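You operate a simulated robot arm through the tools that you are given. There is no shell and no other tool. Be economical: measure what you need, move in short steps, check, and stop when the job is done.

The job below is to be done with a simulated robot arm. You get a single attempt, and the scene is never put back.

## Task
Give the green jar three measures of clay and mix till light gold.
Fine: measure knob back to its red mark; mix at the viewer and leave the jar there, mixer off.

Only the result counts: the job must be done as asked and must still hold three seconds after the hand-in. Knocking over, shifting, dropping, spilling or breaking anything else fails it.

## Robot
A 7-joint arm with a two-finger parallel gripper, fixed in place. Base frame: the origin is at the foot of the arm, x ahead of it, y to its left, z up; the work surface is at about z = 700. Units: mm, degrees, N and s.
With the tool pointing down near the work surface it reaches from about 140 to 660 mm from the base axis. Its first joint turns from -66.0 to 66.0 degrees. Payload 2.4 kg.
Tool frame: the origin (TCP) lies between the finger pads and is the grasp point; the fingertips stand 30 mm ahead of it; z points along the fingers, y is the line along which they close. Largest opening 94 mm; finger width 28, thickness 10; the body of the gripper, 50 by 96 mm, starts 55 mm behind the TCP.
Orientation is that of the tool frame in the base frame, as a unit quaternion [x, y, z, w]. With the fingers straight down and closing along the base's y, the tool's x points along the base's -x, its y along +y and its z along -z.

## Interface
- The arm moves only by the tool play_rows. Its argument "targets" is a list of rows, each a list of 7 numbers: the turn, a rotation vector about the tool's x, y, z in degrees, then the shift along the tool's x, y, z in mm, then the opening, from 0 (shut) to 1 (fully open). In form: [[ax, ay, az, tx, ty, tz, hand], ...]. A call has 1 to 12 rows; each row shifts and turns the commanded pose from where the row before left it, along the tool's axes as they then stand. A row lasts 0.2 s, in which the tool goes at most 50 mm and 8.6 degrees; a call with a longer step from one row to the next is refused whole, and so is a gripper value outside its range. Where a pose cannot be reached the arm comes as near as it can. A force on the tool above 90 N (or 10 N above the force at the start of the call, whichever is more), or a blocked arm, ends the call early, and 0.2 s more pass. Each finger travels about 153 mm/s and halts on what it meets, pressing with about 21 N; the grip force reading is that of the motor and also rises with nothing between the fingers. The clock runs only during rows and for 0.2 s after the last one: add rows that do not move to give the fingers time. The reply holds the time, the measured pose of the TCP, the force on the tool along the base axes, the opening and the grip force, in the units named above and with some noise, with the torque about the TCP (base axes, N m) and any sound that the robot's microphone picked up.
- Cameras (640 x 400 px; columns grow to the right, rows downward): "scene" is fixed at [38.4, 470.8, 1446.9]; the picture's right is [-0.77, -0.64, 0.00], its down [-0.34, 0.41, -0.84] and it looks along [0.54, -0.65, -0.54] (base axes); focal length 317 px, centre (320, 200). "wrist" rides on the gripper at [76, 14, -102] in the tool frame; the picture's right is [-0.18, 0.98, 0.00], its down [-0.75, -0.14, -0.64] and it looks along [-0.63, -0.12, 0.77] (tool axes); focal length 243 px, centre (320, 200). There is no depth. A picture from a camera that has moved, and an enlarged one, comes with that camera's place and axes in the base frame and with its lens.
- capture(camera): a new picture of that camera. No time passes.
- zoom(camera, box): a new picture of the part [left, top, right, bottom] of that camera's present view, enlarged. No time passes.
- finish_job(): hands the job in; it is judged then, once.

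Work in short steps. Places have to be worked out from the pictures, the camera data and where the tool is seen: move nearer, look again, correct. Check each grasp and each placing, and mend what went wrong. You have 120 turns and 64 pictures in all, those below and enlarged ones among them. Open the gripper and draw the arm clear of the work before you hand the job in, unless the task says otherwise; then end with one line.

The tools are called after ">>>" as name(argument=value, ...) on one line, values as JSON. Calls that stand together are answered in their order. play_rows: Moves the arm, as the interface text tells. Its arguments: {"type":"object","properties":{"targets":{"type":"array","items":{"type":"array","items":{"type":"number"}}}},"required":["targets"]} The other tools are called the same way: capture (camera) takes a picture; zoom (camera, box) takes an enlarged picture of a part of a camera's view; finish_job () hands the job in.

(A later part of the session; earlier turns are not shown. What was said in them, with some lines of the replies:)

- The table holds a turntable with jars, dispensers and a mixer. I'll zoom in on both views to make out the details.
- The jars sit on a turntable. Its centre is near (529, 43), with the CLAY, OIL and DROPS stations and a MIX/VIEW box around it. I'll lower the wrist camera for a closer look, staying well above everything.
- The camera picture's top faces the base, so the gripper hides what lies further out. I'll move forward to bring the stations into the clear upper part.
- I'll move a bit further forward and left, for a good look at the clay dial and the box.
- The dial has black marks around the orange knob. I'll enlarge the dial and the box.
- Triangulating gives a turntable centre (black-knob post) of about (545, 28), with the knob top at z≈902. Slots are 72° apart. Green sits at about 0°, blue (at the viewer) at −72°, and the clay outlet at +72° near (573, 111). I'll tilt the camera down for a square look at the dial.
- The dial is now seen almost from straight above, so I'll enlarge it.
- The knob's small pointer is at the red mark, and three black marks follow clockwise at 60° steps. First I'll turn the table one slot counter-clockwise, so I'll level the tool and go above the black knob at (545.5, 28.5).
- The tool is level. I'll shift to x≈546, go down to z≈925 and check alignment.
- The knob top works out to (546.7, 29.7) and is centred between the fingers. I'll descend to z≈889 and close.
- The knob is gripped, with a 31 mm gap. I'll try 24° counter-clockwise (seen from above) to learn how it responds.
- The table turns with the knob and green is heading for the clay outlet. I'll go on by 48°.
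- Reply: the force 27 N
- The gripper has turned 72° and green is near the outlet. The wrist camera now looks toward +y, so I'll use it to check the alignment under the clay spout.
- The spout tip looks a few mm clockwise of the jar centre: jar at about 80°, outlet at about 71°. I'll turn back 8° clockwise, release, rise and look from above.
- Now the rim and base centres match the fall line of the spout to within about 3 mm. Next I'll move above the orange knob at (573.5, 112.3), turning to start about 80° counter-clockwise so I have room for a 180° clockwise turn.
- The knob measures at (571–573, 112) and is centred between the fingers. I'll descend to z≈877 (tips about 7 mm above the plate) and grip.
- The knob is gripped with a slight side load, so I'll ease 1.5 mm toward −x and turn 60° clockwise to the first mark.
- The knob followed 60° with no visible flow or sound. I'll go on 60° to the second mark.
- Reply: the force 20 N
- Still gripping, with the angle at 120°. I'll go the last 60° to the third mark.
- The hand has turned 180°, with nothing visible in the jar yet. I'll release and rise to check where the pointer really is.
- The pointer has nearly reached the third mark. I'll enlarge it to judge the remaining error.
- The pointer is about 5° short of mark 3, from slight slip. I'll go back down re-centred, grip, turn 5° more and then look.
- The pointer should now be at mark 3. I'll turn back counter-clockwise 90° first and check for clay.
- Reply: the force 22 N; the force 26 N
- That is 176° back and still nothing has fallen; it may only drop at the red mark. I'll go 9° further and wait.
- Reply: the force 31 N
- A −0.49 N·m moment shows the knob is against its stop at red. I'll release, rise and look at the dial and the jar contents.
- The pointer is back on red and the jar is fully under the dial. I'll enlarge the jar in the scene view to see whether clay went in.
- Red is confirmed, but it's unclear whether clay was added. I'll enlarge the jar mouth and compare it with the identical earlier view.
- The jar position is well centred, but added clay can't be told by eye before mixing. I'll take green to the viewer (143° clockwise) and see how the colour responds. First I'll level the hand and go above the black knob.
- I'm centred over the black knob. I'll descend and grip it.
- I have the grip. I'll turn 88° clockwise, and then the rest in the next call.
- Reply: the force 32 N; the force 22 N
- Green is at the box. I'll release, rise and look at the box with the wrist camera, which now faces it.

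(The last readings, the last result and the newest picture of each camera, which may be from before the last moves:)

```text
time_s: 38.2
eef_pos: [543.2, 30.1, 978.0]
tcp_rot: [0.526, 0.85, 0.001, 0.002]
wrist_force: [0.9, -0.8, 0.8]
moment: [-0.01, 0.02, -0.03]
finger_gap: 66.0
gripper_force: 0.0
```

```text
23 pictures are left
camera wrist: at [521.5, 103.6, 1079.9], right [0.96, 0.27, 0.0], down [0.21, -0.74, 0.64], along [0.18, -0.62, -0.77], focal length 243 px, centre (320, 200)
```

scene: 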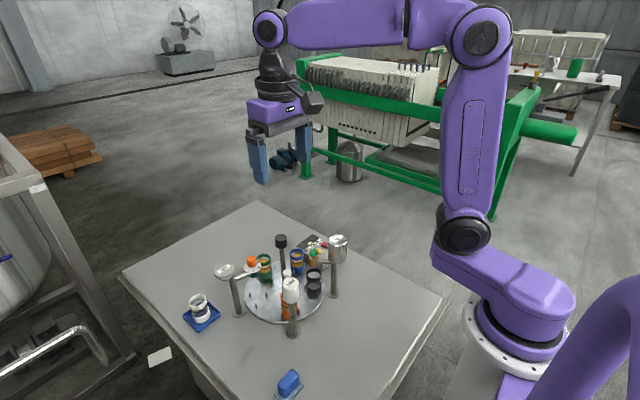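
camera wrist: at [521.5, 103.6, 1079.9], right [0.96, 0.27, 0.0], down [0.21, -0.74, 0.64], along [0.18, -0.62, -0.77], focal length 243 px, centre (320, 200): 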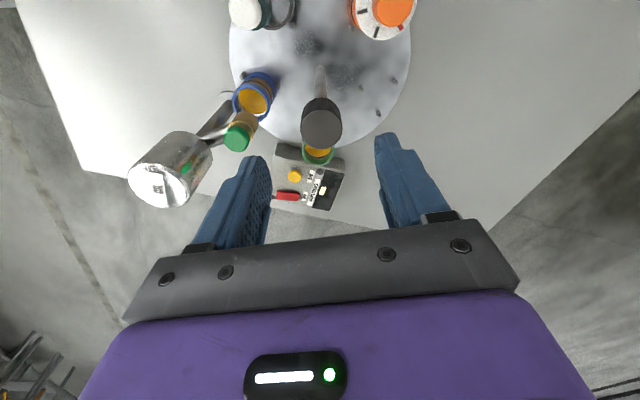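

I'll enlarge the box area.

>>> zoom(camera="wrist", box=[260, 130, 360, 215])

```text
4.71 times, centred on (310, 172) of wrist
camera zoom: at [521.5, 103.6, 1079.9], right [0.96, 0.27, 0.0], down [0.21, -0.74, 0.64], along [0.18, -0.62, -0.77], focal length 1142 px, centre (367, 329)
```

zoom: 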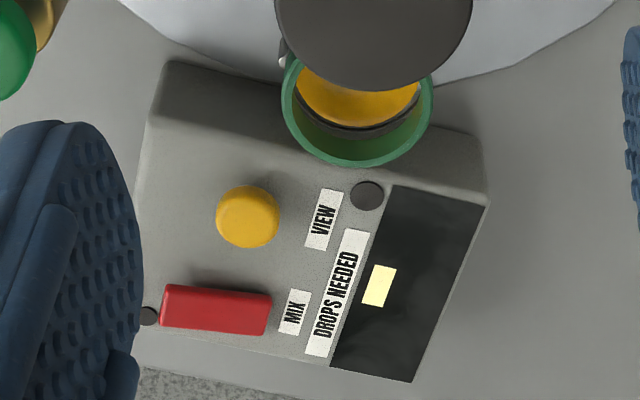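

The box is axis-aligned with its front middle at x≈565, and green is right in front of it. The red MIX rocker is at about (542, −166, 752). I'll move above it with closed fingers, turn the hand to close along x, and look closely.

>>> play_rows(targets=[[0, 0, 0, -35.2, -17.3, 0, 0], [0, 0, 0, -35.2, -17.3, 0, 0], [0, 0, 0, -35.2, -17.3, 0, 0], [0, 0, 0, -35.2, -17.3, 0, 0], [0, 0, 0, -35.2, -17.3, 0, 0], [0, 0, 6.5, 0, 0, 25, 0], [0, 0, 6.5, 0, 0, 25, 0], [0, 0, 6.5, 0, 0, 25, 0], [0, 0, 6.5, 0, 0, 25, 0]])

>>> zoom(camera="wrist", box=[220, 0, 440, 180])

```text
time_s: 40.2
eef_pos: [547.9, -166.4, 882.4]
tcp_rot: [0.705, 0.709, 0.002, 0.002]
wrist_force: [-0.2, -0.1, 0.2]
moment: [-0.03, 0.02, 0.01]
finger_gap: 0.0
gripper_force: 21.0
```

```text
2.22 times, centred on (330, 90) of wrist
camera zoom: at [559.8, -90.3, 983.0], right [0.98, -0.18, 0.01], down [-0.14, -0.75, 0.64], along [-0.11, -0.63, -0.77], focal length 539 px, centre (298, 444)
```

zoom: 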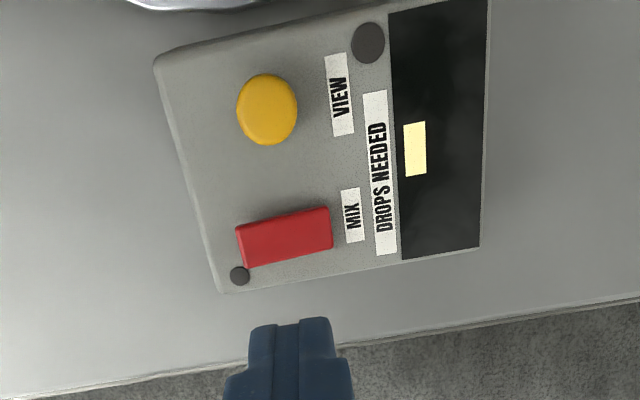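

The red MIX bar is centred at about (541.5, −167). I'll press it at the centre with closed fingers: fast to just above, then gently.

>>> play_rows(targets=[[0, 0, 0, 0, -6.3, 45, 0], [0, 0, 0, 0, 0, 40, 0], [0, 0, 0, 0, 0, 0, 0]])

>>> play_rows(targets=[[0, 0, 0, 0, 0, 5, 0], [0, 0, 0, 0, 0, 4, 0], [0, 0, 0, 0, 0, 3, 0], [0, 0, 0, 0, 0, 3, 0], [0, 0, 0, 0, 0, 0, 0]])

```text
time_s: 41.0
eef_pos: [541.6, -165.4, 795.8]
tcp_rot: [0.704, 0.71, 0.002, 0.002]
wrist_force: [-0.2, -0.2, 0.1]
moment: [0.01, -0.02, 0.02]
finger_gap: 0.0
gripper_force: 21.2
```

```text
time_s: 42.2
eef_pos: [540.4, -165.8, 786.0]
tcp_rot: [0.704, 0.71, 0.001, 0.001]
wrist_force: [-29.1, 10.4, 81.9]
moment: [0.18, 0.91, -0.09]
finger_gap: 0.1
gripper_force: 20.4
```

It pushed back with 82 N and a −x component. So it's a rocker with its +x end standing up, and the centre press did nothing. I'll lift, shift to the +x end and press there.

>>> play_rows(targets=[[0, 0, 0, 0, 0, -14, 0], [0, 0, 0, 0, 0, -10, 0], [0, 0, 0, 0, 14, 0, 0], [0, 0, 0, 0, 0, 0, 0]])

>>> zoom(camera="wrist", box=[220, 0, 440, 220])

```text
time_s: 43.2
eef_pos: [555.0, -167.2, 805.3]
tcp_rot: [0.704, 0.71, 0.001, 0.002]
wrist_force: [-0.4, -0.6, -0.2]
moment: [0.01, 0.01, -0.01]
finger_gap: 0.0
gripper_force: 20.8
```

```text
1.82 times, centred on (330, 110) of wrist
camera zoom: at [567.7, -90.7, 906.1], right [0.98, -0.18, 0.01], down [-0.14, -0.75, 0.64], along [-0.11, -0.63, -0.77], focal length 441 px, centre (302, 364)
```

zoom: 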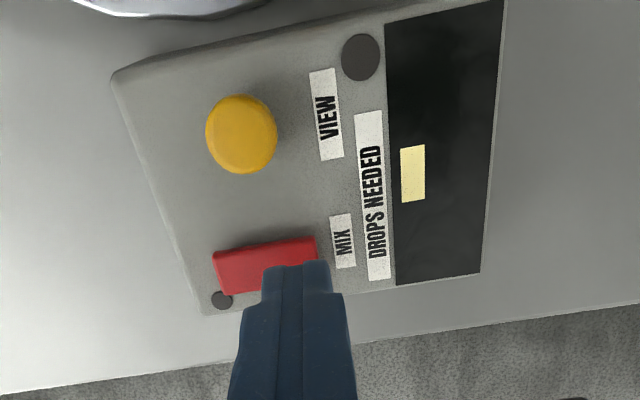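

The rocker is seen next to the fingertips. I'll press its +x end gently.

>>> play_rows(targets=[[0, 0, 0, 0, 1, 9, 0], [0, 0, 0, 0, 0, 4, 0], [0, 0, 0, 0, 0, 3, 0], [0, 0, 0, 0, 0, 3, 0], [0, 0, 0, 0, 0, 3, 0], [0, 0, 0, 0, 0, 2, 0]])

```text
time_s: 44.6
eef_pos: [556.9, -165.4, 785.7]
tcp_rot: [0.704, 0.71, 0.003, 0.003]
wrist_force: [-17.3, 6.9, 63.5]
moment: [0.2, 1.09, -0.08]
finger_gap: 0.1
gripper_force: 21.2
```

63 N and no sound. I'll lift and check the rocker.

>>> play_rows(targets=[[0, 0, 0, 0, 0, -20, 0], [0, 0, 0, 0, 14, -20, 0], [0, 0, 0, 0, 0, 0, 0]])

>>> zoom(camera="wrist", box=[260, 50, 360, 150])

```text
time_s: 45.4
eef_pos: [568.3, -165.0, 819.6]
tcp_rot: [0.704, 0.71, 0.002, 0.002]
wrist_force: [0.1, 0.4, -0.4]
moment: [0.01, 0.02, 0.01]
finger_gap: 0.1
gripper_force: 21.1
```

```text
4.00 times, centred on (310, 100) of wrist
camera zoom: at [580.6, -89.7, 921.5], right [0.98, -0.18, 0.0], down [-0.14, -0.75, 0.64], along [-0.11, -0.63, -0.77], focal length 970 px, centre (360, 600)
```

zoom: 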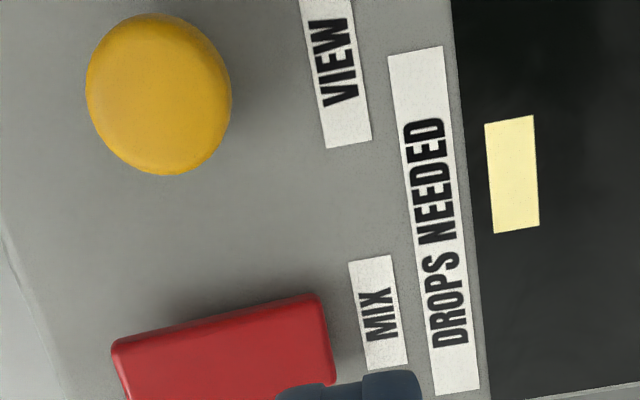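

I'll check the box and rocker from the scene camera, where the rocker's profile shows.

>>> zoom(camera="scene", box=[285, 228, 350, 275])

```text
8.51 times, centred on (318, 252) of scene
camera zoom: at [38.4, 470.8, 1446.9], right [-0.77, -0.64, 0.0], down [-0.34, 0.41, -0.84], along [0.54, -0.65, -0.54], focal length 2694 px, centre (341, -238)
```

zoom: 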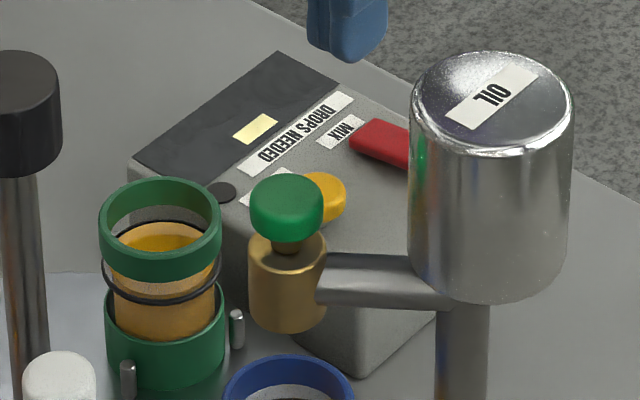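

It looks as if the −x end may now be the raised one. I'll go back to the earlier viewpoint to compare the rocker and its lamp.

>>> play_rows(targets=[[0, 0, 0, 0, -10, -31, 0], [0, 0, 0, 0, -10, -31, 0], [0, 0, 0, 0, 0, 0, 0]])

>>> zoom(camera="wrist", box=[280, 50, 360, 130])

```text
time_s: 46.2
eef_pos: [549.9, -165.9, 882.8]
tcp_rot: [0.704, 0.71, 0.001, 0.002]
wrist_force: [-0.8, 0.3, 0.4]
moment: [0.06, 0.0, 0.01]
finger_gap: 0.1
gripper_force: 21.2
```

```text
5.00 times, centred on (320, 90) of wrist
camera zoom: at [561.8, -90.5, 983.8], right [0.98, -0.18, 0.0], down [-0.14, -0.75, 0.64], along [-0.11, -0.63, -0.77], focal length 1213 px, centre (320, 750)
```

zoom: 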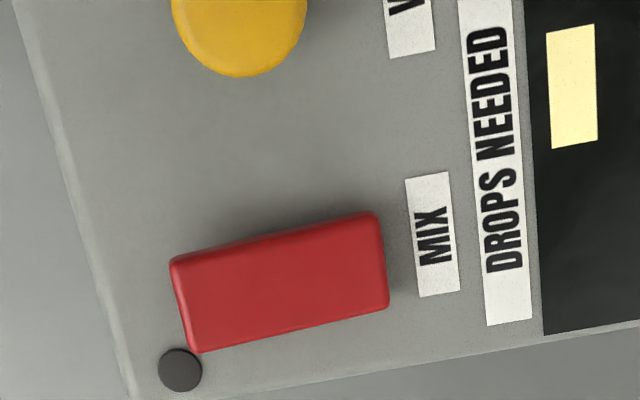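

The shadow shows the +x end still standing up, so the press flexed it without latching. I'll press again further out, at x≈560, and deeper.

>>> play_rows(targets=[[0, 0, 0, 0, 9.5, 45, 0], [0, 0, 0, 0, 0, 40, 0], [0, 0, 0, 0, 0, 6, 0], [0, 0, 0, 0, 0, 4, 0], [0, 0, 0, 0, 0, 2, 0]])

>>> play_rows(targets=[[0, 0, 0, 0, 0, 2, 0], [0, 0, 0, 0, 0, 2, 0], [0, 0, 0, 0, 0, 2, 0], [0, 0, 0, 0, 0, 2, 0], [0, 0, 0, 0, 0, 2, 0]])

```text
time_s: 47.4
eef_pos: [557.9, -166.4, 785.3]
tcp_rot: [0.704, 0.71, 0.002, 0.002]
wrist_force: [0.8, -0.1, -0.4]
moment: [0.02, 0.0, -0.01]
finger_gap: 0.0
gripper_force: 20.4
```

```text
time_s: 48.4
eef_pos: [559.0, -165.5, 784.0]
tcp_rot: [0.704, 0.71, 0.001, -0.001]
wrist_force: [-12.7, 4.6, 23.5]
moment: [0.07, 0.61, -0.03]
finger_gap: 0.0
gripper_force: 21.3
stopped in row 5: the force on the tool passed its limit at 93 N (the readings are from after the stop); the commanded pose is now the measured one
```

The force limit stopped it at 93 N. I'll lift and see whether the rocker flipped.

>>> play_rows(targets=[[0, 0, 0, 0, 0, -20, 0], [0, 0, 0, 0, -5, -40, 0], [0, 0, 0, 0, -5, -40, 0], [0, 0, 0, 0, 0, 0, 0]])

>>> zoom(camera="wrist", box=[280, 50, 360, 130])

```text
time_s: 49.4
eef_pos: [547.9, -165.7, 882.6]
tcp_rot: [0.704, 0.711, 0.001, 0.001]
wrist_force: [-0.2, 0.3, 0.2]
moment: [0.01, 0.02, 0.0]
finger_gap: 0.0
gripper_force: 20.7
```

```text
5.00 times, centred on (320, 90) of wrist
camera zoom: at [560.1, -88.6, 983.8], right [0.98, -0.18, 0.0], down [-0.14, -0.76, 0.64], along [-0.11, -0.63, -0.77], focal length 1213 px, centre (320, 750)
```

zoom: 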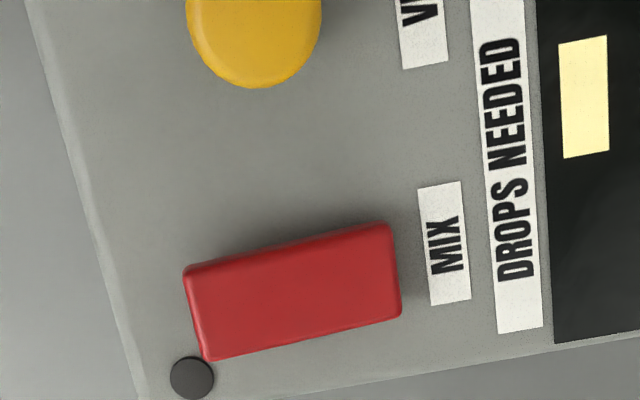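

No change. I'll try the −x end, with y shifted to −161 to stay off the lamp, approaching gently to find the contact height.

>>> play_rows(targets=[[0, 0, 0, -5, -12, 45, 0], [0, 0, 0, 0, -12, 40, 0], [0, 0, 0, 0, 0, 6, 0], [0, 0, 0, 0, 0, 4, 0]])

>>> play_rows(targets=[[0, 0, 0, 0, 0, 2, 0], [0, 0, 0, 0, 0, 2, 0]])

```text
time_s: 50.4
eef_pos: [526.0, -171.8, 788.2]
tcp_rot: [0.705, 0.71, 0.001, 0.001]
wrist_force: [-0.6, -0.2, 0.8]
moment: [0.01, 0.0, -0.01]
finger_gap: 0.1
gripper_force: 21.4
```

```text
time_s: 51.0
eef_pos: [526.4, -171.0, 783.2]
tcp_rot: [0.704, 0.71, 0.002, 0.0]
wrist_force: [-9.4, 3.6, 18.3]
moment: [0.0, 0.07, -0.01]
finger_gap: 0.1
gripper_force: 21.0
```

I mis-signed the y shift and ended at −171; contact is at tip z≈753.5. I'll lift, move to y≈−163 and press here.

>>> play_rows(targets=[[0, 0, 0, 0, 0, -6, 0], [0, 0, 0, 8, 0, 0, 0], [0, 0, 0, 0, 0, 4, 0], [0, 0, 0, 0, 0, 2, 0], [0, 0, 0, 0, 0, 2, 0], [0, 0, 0, 0, 0, 2, 0], [0, 0, 0, 0, 0, 2, 0], [0, 0, 0, 0, 0, 2, 0]])

```text
time_s: 52.6
eef_pos: [526.7, -164.1, 784.7]
tcp_rot: [0.703, 0.711, 0.001, 0.0]
wrist_force: [-14.4, 4.7, 28.1]
moment: [0.03, 0.16, -0.03]
finger_gap: 0.0
gripper_force: 21.7
stopped in row 7: the force on the tool passed its limit at 94 N (the readings are from after the stop); the commanded pose is now the measured one
```

The moment readings show contact at the inner edge of the finger at both ends, so the rocker does tip whichever end I press. It should now be −x-down; I'll lift and look at it and the lamp.

>>> play_rows(targets=[[0, 0, 0, 0, 0, -20, 0], [0, 0, 0, 0, 10, -40, 0], [0, 0, 0, 0, 11, -38, 0], [0, 0, 0, 0, 0, 0, 0]])

>>> zoom(camera="wrist", box=[280, 50, 360, 130])

```text
time_s: 53.6
eef_pos: [550.9, -164.5, 882.8]
tcp_rot: [0.704, 0.71, 0.002, 0.002]
wrist_force: [0.7, 0.2, 0.1]
moment: [-0.01, 0.02, -0.03]
finger_gap: 0.0
gripper_force: 21.0
```

```text
5.00 times, centred on (320, 90) of wrist
camera zoom: at [562.8, -88.5, 984.0], right [0.98, -0.18, 0.0], down [-0.14, -0.75, 0.64], along [-0.11, -0.63, -0.77], focal length 1213 px, centre (320, 750)
```

zoom: 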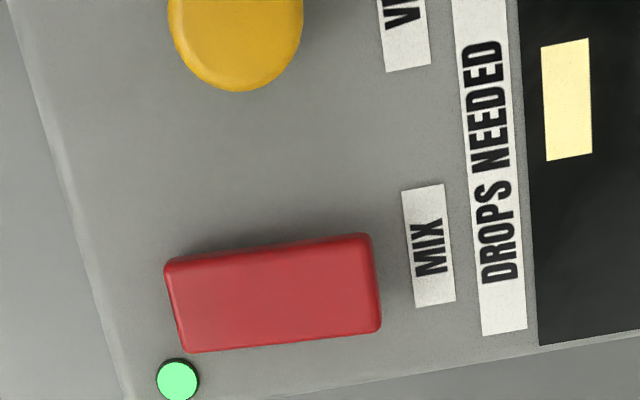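

The lamp is green: the mixer is on (−x end down = on, +x end = off). No time passes while I look, so I'll check the jar colour now.

>>> zoom(camera="scene", box=[285, 228, 350, 275])

```text
8.51 times, centred on (318, 252) of scene
camera zoom: at [38.4, 470.8, 1446.9], right [-0.77, -0.64, 0.0], down [-0.34, 0.41, -0.84], along [0.54, -0.65, -0.54], focal length 2694 px, centre (341, -238)
```

zoom: 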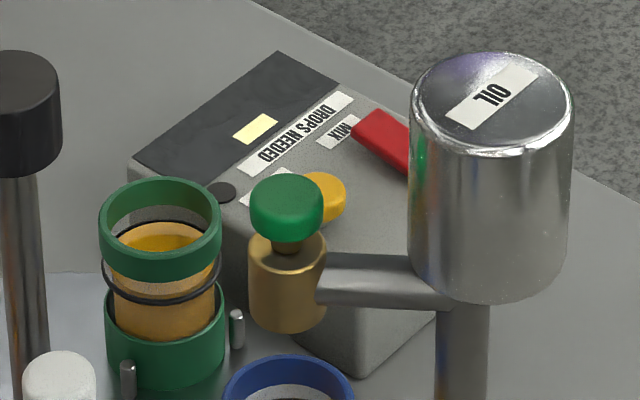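

There may be a slight lightening after about 1.4 s. I'll get ready just above the +x (off) end, which costs about 0.8 s, and look again.

>>> play_rows(targets=[[0, 0, 0, 0, 4, 45, 0], [0, 0, 0, 0, 4, 44, 0]])

>>> zoom(camera="scene", box=[285, 228, 350, 275])

```text
time_s: 54.2
eef_pos: [559.0, -159.3, 792.1]
tcp_rot: [0.704, 0.71, 0.001, 0.001]
wrist_force: [-0.3, 0.7, 0.5]
moment: [-0.01, -0.02, 0.0]
finger_gap: 0.0
gripper_force: 21.2
```

```text
8.51 times, centred on (318, 252) of scene
camera zoom: at [38.4, 470.8, 1446.9], right [-0.77, -0.64, 0.0], down [-0.34, 0.41, -0.84], along [0.54, -0.65, -0.54], focal length 2694 px, centre (341, -238)
```

zoom: 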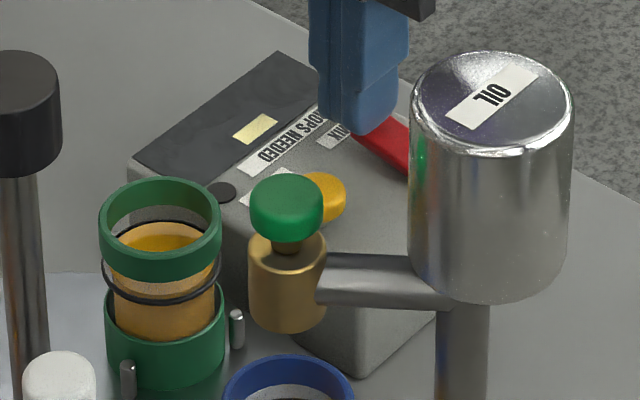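

The colour is slowly lightening, so the clay is in. I'll wait about 1 s more.

>>> play_rows(targets=[[0, 0, 0, -4, 0, 0, 0], [0, 0, 0, 0, 0, 0, 0], [0, 0, 0, 0, 0, 0, 0], [0, 0, 0, 0, 0, 0, 0]])

>>> zoom(camera="scene", box=[285, 228, 350, 275])

```text
time_s: 55.2
eef_pos: [558.3, -167.0, 791.5]
tcp_rot: [0.704, 0.71, 0.002, 0.003]
wrist_force: [-0.9, 1.9, -0.5]
moment: [-0.02, -0.01, 0.0]
finger_gap: 0.0
gripper_force: 20.9
```

```text
8.51 times, centred on (318, 252) of scene
camera zoom: at [38.4, 470.8, 1446.9], right [-0.77, -0.64, 0.0], down [-0.34, 0.41, -0.84], along [0.54, -0.65, -0.54], focal length 2694 px, centre (341, -238)
```

zoom: 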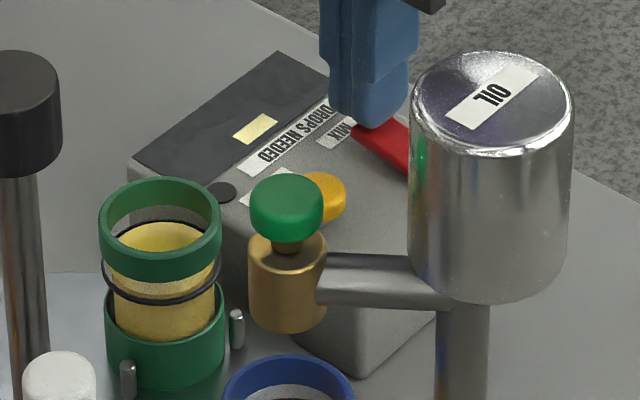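

It has jumped to a pale yellow that matches light gold, so I'm switching off at once with a press on the +x end.

>>> play_rows(targets=[[0, 0, 0, 0, 0, 13, 0], [0, 0, 0, 0, 0, 2, 0], [0, 0, 0, 0, 0, -20, 0]])

>>> zoom(camera="scene", box=[285, 228, 350, 275])

```text
time_s: 56.0
eef_pos: [555.7, -167.9, 795.3]
tcp_rot: [0.704, 0.71, 0.001, 0.001]
wrist_force: [0.8, 0.1, 0.0]
moment: [0.01, 0.0, -0.01]
finger_gap: 0.2
gripper_force: 20.5
```

```text
8.51 times, centred on (318, 252) of scene
camera zoom: at [38.4, 470.8, 1446.9], right [-0.77, -0.64, 0.0], down [-0.34, 0.41, -0.84], along [0.54, -0.65, -0.54], focal length 2694 px, centre (341, -238)
```

zoom: 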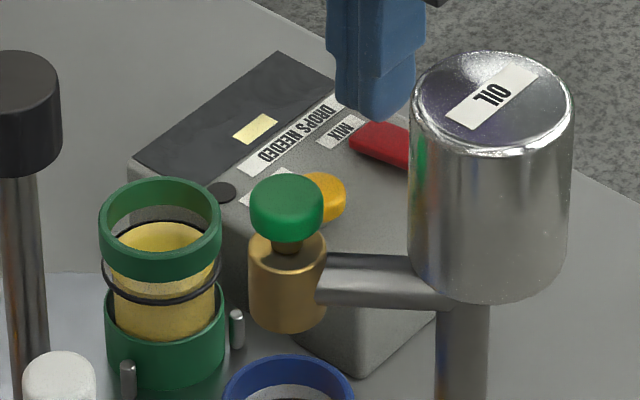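

The rocker has its off shape again and the jar stays light gold. I'll rise, confirm the lamp is out, and draw clear.

>>> play_rows(targets=[[0, 0, 0, 0, -3, -45, 0], [0, 0, 0, 0, -3, -43, 0]])

>>> zoom(camera="wrist", box=[250, 0, 400, 130])

```text
time_s: 56.6
eef_pos: [549.9, -167.5, 886.1]
tcp_rot: [0.704, 0.71, 0.001, 0.001]
wrist_force: [-1.1, -0.4, -0.2]
moment: [0.02, 0.02, -0.01]
finger_gap: 0.0
gripper_force: 21.3
```

```text
3.08 times, centred on (325, 65) of wrist
camera zoom: at [562.4, -91.7, 987.2], right [0.98, -0.18, 0.0], down [-0.14, -0.76, 0.64], along [-0.11, -0.63, -0.77], focal length 746 px, centre (305, 615)
```

zoom: 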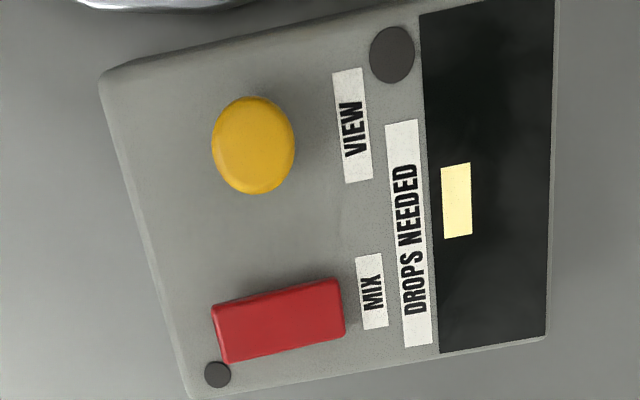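

The lamp is out, the mixer is off, the knob is on red and green stands at the viewer. I'll open the gripper, draw the arm up and clear, and take a last look.

>>> play_rows(targets=[[0, 0, 0, 0, 0, -45, 0.5], [0, 0, 0, 0, 0, -45, 1], [0, 0, 0, 0, -30, -30, 1], [0, 0, 0, 0, -40, 0, 1], [0, 0, 0, 0, -40, 0, 1], [0, 0, 0, 0, 0, 0, 1]])

>>> zoom(camera="scene", box=[170, 210, 370, 350])

```text
time_s: 58.0
eef_pos: [437.6, -168.6, 1006.0]
tcp_rot: [0.704, 0.71, 0.001, 0.002]
wrist_force: [0.6, -1.3, 0.9]
moment: [0.03, -0.02, -0.03]
finger_gap: 94.0
gripper_force: 0.1
```

```text
2.86 times, centred on (270, 280) of scene
camera zoom: at [38.4, 470.8, 1446.9], right [-0.77, -0.64, 0.0], down [-0.34, 0.41, -0.84], along [0.54, -0.65, -0.54], focal length 905 px, centre (463, -29)
```

zoom: 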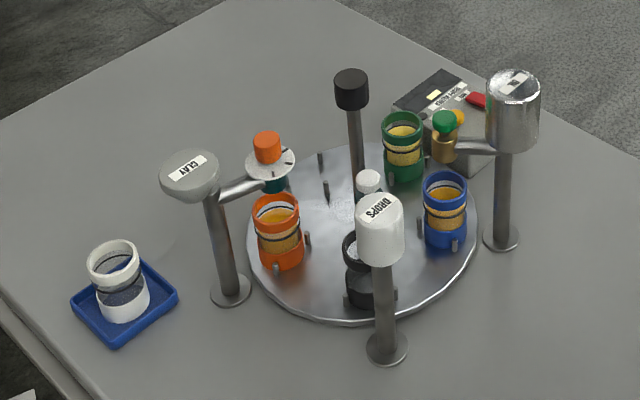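

The scene is as asked: green is light gold at the viewer, the mixer is off, nothing else is disturbed and the arm is clear. I'm handing the job in.

>>> finish_job()

```text
The job is handed in.
```

I handed the job in with the green jar light gold and standing at the viewer, the mixer off and the clay knob back on its red mark; I judged the three measures from the knob reaching its third mark, because I couldn't see the clay fall.
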